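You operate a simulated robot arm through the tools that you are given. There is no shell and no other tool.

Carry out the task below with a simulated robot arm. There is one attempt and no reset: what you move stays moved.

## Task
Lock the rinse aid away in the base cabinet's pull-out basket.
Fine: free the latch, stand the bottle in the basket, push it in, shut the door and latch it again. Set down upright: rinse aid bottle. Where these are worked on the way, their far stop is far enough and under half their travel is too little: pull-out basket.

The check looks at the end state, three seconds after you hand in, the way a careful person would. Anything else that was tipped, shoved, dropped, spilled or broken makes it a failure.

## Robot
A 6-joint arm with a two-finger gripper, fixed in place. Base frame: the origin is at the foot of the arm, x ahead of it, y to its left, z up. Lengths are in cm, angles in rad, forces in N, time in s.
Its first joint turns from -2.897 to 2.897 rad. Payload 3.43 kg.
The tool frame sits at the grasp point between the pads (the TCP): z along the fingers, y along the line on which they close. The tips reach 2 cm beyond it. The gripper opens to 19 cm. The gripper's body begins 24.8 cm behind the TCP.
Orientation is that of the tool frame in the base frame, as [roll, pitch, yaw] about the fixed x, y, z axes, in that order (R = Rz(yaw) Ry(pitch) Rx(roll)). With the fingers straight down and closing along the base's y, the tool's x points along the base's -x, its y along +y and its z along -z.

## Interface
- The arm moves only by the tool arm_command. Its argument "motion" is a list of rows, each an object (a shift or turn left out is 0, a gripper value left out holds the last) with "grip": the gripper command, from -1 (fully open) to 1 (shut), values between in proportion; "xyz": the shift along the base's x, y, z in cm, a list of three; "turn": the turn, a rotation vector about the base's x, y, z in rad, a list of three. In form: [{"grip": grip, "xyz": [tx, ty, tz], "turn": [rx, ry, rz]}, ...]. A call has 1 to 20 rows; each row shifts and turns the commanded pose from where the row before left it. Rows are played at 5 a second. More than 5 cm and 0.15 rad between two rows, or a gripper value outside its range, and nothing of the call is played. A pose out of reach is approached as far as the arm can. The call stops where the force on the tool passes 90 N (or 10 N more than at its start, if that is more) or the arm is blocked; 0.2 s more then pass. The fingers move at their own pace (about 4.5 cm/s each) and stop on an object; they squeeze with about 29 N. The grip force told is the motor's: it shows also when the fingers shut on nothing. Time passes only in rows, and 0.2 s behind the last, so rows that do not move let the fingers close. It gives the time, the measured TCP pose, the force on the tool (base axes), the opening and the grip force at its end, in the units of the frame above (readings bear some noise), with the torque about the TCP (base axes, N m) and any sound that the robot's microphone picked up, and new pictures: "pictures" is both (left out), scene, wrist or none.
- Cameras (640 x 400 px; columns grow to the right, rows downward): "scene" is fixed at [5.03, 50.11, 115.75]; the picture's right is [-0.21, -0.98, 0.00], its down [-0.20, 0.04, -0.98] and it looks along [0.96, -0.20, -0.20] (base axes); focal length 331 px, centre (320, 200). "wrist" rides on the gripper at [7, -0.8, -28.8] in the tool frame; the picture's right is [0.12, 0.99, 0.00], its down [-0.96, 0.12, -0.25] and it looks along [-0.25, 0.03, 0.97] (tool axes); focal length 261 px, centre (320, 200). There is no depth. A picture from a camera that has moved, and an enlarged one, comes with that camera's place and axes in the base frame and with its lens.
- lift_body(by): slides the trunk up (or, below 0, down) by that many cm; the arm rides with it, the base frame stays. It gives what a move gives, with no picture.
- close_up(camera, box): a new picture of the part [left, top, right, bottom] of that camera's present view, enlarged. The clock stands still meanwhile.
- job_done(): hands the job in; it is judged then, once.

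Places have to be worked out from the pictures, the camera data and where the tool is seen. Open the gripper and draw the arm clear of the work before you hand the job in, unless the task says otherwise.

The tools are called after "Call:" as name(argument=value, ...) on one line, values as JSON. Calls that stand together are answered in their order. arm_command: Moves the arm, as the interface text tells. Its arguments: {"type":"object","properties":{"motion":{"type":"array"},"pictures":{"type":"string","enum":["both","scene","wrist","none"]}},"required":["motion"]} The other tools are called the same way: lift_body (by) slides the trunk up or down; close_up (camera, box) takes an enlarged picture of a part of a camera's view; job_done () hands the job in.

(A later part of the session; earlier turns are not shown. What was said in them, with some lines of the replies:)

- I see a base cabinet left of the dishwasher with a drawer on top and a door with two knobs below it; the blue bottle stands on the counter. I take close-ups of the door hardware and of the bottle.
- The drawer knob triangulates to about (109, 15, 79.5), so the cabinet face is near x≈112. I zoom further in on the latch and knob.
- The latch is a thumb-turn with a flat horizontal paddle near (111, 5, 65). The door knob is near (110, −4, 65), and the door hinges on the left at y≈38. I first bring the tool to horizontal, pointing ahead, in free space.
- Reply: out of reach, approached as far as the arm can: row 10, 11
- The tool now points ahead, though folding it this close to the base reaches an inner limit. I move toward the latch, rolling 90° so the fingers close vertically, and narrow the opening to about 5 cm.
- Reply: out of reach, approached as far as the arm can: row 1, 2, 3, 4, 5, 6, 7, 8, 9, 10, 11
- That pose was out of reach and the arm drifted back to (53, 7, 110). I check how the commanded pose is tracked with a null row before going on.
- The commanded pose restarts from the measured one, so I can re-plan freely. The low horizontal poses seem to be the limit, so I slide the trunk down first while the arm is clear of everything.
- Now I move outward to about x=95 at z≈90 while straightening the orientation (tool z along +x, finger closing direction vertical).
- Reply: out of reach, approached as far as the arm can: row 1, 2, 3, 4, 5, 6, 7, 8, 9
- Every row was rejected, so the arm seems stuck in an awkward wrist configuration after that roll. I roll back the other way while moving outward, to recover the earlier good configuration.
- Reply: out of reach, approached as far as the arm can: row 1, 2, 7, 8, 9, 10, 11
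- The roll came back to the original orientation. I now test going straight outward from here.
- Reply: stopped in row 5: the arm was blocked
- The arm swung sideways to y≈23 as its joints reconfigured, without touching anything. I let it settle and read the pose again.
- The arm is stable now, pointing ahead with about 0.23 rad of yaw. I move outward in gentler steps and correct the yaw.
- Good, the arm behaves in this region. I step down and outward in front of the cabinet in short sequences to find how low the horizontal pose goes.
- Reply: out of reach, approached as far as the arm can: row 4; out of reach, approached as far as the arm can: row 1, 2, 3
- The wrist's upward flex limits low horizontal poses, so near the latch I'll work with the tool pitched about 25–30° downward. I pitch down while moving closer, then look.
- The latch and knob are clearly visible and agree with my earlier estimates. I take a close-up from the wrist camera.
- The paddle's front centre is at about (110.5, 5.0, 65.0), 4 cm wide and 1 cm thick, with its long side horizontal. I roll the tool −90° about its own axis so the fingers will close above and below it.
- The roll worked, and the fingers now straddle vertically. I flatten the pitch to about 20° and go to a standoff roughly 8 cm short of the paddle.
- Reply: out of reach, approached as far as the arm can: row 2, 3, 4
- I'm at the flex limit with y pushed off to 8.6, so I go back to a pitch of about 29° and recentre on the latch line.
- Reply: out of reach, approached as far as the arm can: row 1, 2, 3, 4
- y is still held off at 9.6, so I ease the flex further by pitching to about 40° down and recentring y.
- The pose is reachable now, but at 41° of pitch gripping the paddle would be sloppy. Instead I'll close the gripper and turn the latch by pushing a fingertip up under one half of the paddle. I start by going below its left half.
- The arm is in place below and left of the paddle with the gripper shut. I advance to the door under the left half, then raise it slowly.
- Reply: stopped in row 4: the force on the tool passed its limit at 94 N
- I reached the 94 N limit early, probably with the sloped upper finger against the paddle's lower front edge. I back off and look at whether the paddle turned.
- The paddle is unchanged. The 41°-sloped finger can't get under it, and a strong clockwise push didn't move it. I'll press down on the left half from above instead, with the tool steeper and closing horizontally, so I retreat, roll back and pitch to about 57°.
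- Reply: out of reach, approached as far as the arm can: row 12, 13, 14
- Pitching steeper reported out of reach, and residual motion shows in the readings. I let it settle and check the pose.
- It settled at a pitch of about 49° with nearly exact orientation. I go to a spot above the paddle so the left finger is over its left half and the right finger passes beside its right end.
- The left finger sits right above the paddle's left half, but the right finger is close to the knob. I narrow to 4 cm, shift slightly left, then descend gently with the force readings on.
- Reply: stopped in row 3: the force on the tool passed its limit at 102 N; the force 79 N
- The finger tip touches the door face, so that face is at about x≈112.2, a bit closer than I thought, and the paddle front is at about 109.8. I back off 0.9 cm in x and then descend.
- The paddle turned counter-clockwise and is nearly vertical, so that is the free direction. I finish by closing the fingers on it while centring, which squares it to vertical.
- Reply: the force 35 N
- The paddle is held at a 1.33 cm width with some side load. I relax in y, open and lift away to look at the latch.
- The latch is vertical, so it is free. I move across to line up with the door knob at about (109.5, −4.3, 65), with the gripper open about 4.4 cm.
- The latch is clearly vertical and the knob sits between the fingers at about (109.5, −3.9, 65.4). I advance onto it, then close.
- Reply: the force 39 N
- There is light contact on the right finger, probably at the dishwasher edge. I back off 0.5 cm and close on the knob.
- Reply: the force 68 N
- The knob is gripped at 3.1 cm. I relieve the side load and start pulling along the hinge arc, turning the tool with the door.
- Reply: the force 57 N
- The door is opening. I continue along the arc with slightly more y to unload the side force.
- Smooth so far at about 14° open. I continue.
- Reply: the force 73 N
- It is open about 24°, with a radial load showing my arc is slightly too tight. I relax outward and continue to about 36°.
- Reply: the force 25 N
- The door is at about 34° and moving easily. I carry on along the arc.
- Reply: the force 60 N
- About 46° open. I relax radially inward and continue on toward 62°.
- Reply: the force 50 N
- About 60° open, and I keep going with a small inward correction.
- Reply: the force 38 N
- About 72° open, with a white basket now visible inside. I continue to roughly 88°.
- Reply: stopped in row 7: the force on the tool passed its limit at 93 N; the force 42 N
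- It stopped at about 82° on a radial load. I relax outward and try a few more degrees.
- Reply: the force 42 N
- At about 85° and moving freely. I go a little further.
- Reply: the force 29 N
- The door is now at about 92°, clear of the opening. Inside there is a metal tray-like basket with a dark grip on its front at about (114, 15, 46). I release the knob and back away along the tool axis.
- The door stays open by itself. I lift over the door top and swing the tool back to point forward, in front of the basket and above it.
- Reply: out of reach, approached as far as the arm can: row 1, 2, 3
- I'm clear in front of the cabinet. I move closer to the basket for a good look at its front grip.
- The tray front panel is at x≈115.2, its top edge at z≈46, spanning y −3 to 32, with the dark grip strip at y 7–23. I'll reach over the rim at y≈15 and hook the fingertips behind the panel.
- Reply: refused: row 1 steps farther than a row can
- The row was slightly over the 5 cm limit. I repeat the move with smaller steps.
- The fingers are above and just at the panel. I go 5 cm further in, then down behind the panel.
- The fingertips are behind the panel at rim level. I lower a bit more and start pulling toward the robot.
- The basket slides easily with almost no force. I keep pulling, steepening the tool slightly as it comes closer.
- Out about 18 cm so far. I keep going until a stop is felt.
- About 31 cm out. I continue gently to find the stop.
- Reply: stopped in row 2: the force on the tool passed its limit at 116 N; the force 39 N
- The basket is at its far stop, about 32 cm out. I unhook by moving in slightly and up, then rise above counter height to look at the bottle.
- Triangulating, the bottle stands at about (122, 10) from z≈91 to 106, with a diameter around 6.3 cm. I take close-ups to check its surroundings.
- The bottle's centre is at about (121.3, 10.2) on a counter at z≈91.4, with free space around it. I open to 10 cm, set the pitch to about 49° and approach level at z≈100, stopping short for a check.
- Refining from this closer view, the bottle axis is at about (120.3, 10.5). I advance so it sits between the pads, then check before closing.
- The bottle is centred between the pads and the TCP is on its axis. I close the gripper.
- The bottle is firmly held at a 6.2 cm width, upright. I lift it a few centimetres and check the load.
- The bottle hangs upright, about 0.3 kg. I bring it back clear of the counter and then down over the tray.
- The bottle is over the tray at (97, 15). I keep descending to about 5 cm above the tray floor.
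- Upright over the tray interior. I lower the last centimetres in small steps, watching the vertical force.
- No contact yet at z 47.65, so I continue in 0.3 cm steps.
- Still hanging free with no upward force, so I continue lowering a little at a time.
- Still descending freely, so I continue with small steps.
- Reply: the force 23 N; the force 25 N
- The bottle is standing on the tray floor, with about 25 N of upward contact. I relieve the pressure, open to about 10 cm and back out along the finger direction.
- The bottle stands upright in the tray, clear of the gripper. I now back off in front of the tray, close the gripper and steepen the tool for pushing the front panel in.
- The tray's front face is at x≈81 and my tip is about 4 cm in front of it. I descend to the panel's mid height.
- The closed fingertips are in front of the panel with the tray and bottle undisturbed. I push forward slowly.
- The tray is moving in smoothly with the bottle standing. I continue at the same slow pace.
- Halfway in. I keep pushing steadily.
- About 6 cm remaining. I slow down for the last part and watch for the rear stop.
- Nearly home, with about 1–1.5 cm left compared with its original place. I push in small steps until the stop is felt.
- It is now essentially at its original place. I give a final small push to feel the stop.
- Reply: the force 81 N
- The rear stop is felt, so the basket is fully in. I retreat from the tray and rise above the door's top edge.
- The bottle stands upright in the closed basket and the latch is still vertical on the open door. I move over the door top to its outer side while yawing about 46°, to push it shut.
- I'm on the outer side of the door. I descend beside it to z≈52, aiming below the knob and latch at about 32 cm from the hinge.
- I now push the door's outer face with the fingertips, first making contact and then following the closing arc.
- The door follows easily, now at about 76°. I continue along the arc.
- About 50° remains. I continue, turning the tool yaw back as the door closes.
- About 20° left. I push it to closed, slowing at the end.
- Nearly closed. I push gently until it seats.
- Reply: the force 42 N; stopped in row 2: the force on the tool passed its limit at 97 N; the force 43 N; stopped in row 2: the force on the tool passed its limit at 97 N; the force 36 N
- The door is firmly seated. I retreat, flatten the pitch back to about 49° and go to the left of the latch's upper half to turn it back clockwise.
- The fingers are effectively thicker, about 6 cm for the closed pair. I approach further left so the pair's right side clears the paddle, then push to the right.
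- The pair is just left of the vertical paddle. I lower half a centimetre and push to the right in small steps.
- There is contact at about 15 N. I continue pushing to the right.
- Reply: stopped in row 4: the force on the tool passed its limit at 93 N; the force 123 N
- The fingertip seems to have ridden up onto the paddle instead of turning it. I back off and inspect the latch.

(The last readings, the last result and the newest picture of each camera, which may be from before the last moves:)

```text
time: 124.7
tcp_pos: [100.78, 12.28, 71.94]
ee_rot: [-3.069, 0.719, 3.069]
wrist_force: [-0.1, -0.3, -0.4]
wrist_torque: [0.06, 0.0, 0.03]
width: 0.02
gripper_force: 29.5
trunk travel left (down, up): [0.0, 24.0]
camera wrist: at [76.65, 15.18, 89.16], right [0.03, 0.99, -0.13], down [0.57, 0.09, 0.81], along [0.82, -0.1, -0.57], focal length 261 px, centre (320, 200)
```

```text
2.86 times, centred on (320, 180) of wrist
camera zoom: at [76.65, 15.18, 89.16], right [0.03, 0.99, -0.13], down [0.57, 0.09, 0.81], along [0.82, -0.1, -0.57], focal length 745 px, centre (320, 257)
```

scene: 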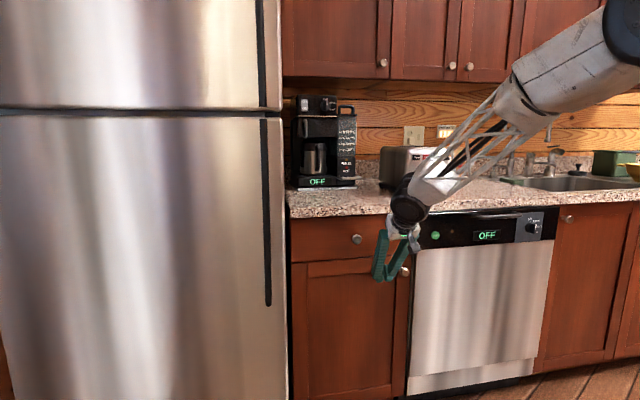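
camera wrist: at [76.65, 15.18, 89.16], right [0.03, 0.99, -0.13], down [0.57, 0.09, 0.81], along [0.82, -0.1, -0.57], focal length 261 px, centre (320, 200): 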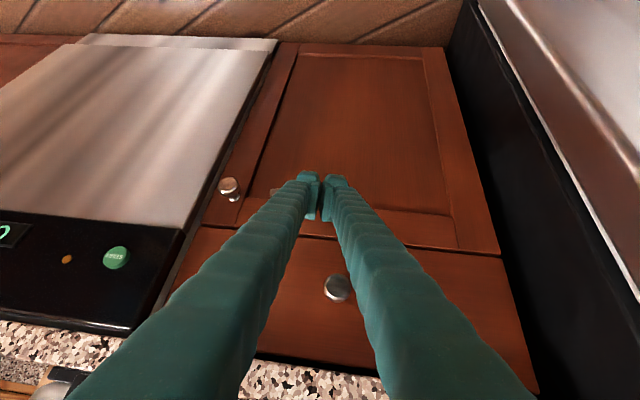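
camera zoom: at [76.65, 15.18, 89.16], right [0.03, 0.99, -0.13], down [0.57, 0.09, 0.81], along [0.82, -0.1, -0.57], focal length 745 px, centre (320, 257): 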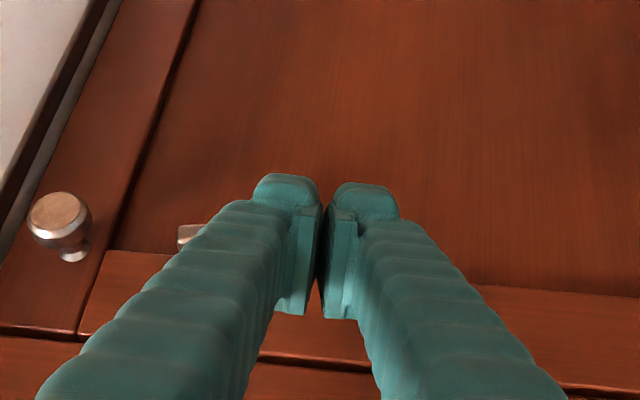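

The paddle did turn, and its right end now shows nearly horizontal. I move the arm out of the way to see it fully.

Call:
arm_command(motion=[{"xyz": [-2, 3, 2]}, {"xyz": [-2, 4, 2]}, {"xyz": [0, 4, 2]}], pictures="wrist")

Call:
close_up(camera="scene", box=[365, 255, 421, 290])

Call:
close_up(camera="wrist", box=[180, 120, 320, 230])

```text
time: 125.5
tcp_pos: [96.75, 23.22, 77.79]
ee_rot: [-3.071, 0.721, 3.069]
wrist_force: [0.1, 0.2, 1.4]
wrist_torque: [0.09, -0.01, 0.07]
width: 0.01
gripper_force: 28.8
trunk travel left (down, up): [0.0, 24.0]
camera wrist: at [72.49, 26.07, 95.04], right [0.03, 0.99, -0.13], down [0.57, 0.09, 0.81], along [0.82, -0.1, -0.57], focal length 261 px, centre (320, 200)
```

wrist: 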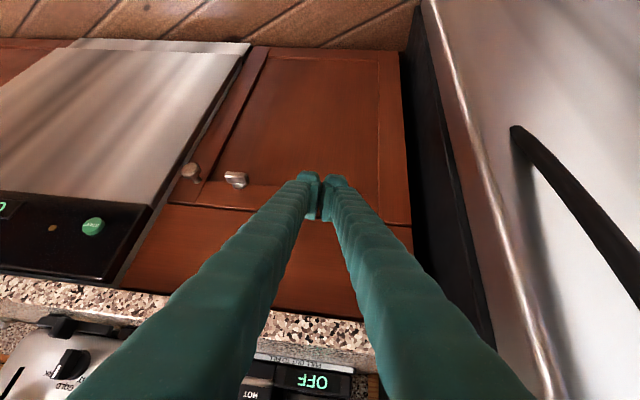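

```text
11.43 times, centred on (393, 272) of scene
camera zoom: at [5.03, 50.11, 115.75], right [-0.21, -0.98, 0.0], down [-0.2, 0.04, -0.98], along [0.96, -0.2, -0.2], focal length 3781 px, centre (-514, -629)
```

zoom: 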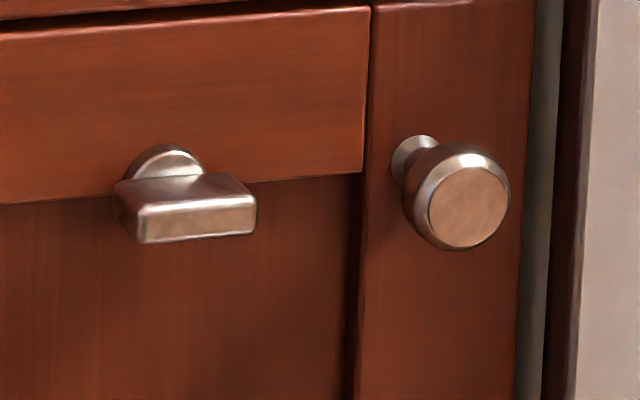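

```text
3.64 times, centred on (250, 175) of wrist
camera zoom: at [72.49, 26.07, 95.04], right [0.03, 0.99, -0.13], down [0.57, 0.09, 0.81], along [0.82, -0.1, -0.57], focal length 948 px, centre (574, 291)
```

zoom: 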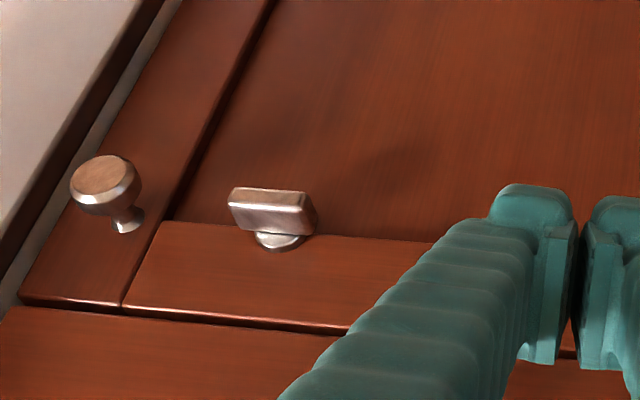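

The latch and knob look identical to the initial close-up, so the door is shut and latched. I draw the arm back clear, open the gripper and take a final look.

Call:
arm_command(motion=[{"xyz": [-3, -0.5, 2]}, {"xyz": [-3, -0.5, 3]}, {"xyz": [-3, 0, 3]}, {"grip": 0, "xyz": [-3, 0, 3]}, {"grip": -0.8, "xyz": [-3, 0, 3]}, {"grip": -1, "xyz": [-2, 0, 3]}, {}, {}, {}])

Call:
close_up(camera="scene", box=[280, 130, 480, 255])

Call:
close_up(camera="scene", box=[280, 200, 440, 300])

```text
time: 127.5
tcp_pos: [79.67, 22.42, 94.91]
ee_rot: [-3.074, 0.722, 3.067]
wrist_force: [0.0, -0.5, -1.3]
wrist_torque: [0.0, -0.01, -0.02]
width: 12.18
gripper_force: 0.1
trunk travel left (down, up): [0.0, 24.0]
camera wrist: at [55.48, 25.26, 112.04], right [0.03, 0.99, -0.13], down [0.57, 0.09, 0.81], along [0.82, -0.1, -0.57], focal length 261 px, centre (320, 200)
```

scene: 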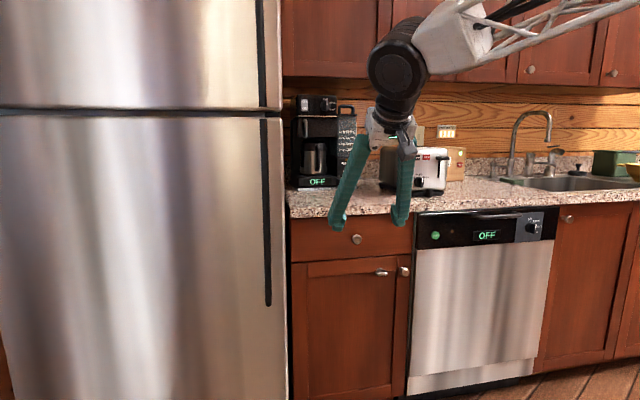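
wrist: 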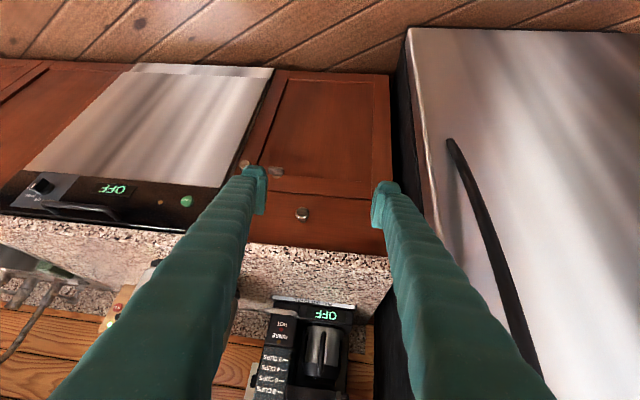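

```text
3.20 times, centred on (380, 192) of scene
camera zoom: at [5.03, 50.11, 115.75], right [-0.21, -0.98, 0.0], down [-0.2, 0.04, -0.98], along [0.96, -0.2, -0.2], focal length 1059 px, centre (128, 224)
```

zoom: 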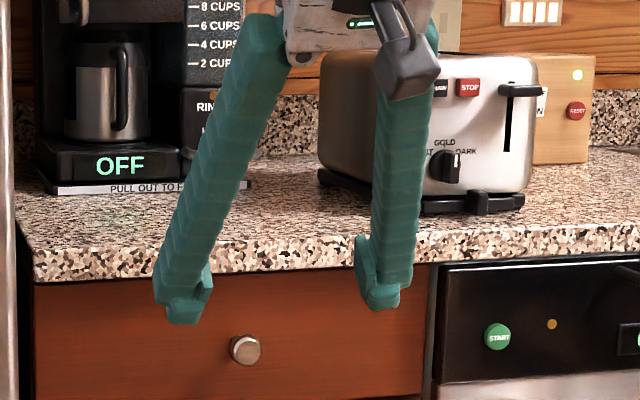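

```text
4.00 times, centred on (360, 250) of scene
camera zoom: at [5.03, 50.11, 115.75], right [-0.21, -0.98, 0.0], down [-0.2, 0.04, -0.98], along [0.96, -0.2, -0.2], focal length 1323 px, centre (160, 0)
```

zoom: 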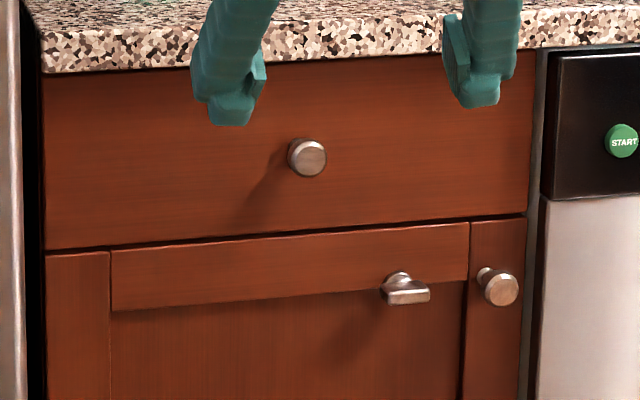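

Everything matches the starting picture apart from the bottle now locked inside. I back off slightly more while the gripper finishes opening, then hand in.

Call:
arm_command(motion=[{"grip": -1, "xyz": [-2, 0, 2]}, {"xyz": [-2, 0, 2]}, {}, {}, {}], pictures="scene")

```text
time: 128.7
tcp_pos: [75.93, 22.33, 98.99]
ee_rot: [-3.072, 0.721, 3.067]
wrist_force: [0.1, -0.7, -0.4]
wrist_torque: [0.0, 0.01, -0.02]
width: 19.0
gripper_force: 0.1
trunk travel left (down, up): [0.0, 24.0]
```

scene: 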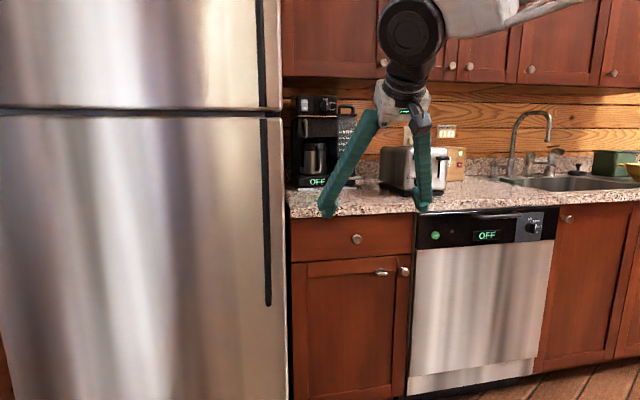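

The gripper is fully open, the arm is clear, and the door is shut and latched with the bottle upright in the basket. I hand in the job.

Call:
job_done()

```text
The job is handed in.
```

The rinse aid bottle is now in the base cabinet's pull-out basket, with the basket pushed in, the door shut and the latch turned back.

- **Bottle:** it was standing upright in the basket the last time I could see it, just before the door closed. I couldn't see it once the door was shut.
- **Basket:** I pulled it out to its far stop, about 32 cm, and pushed it back until I felt the rear stop.
- **Door and latch:** the door stopped firmly against its seat. In the final close-up the latch and knob look the same as they did at the start.
- **Rest of the kitchen:** the coffee maker, toaster and drawer look unchanged. A finger touched what was probably the dishwasher's edge while I lined up on the knob, and nothing seemed to move.

The force limit tripped several times during the work. The hardest trip was 116 N at the basket's far stop, and a few more came while turning the latch. I saw no damage from any of them.

The gripper is open and the arm is clear of the work. I slid the trunk down 10 cm at the start and left it there.
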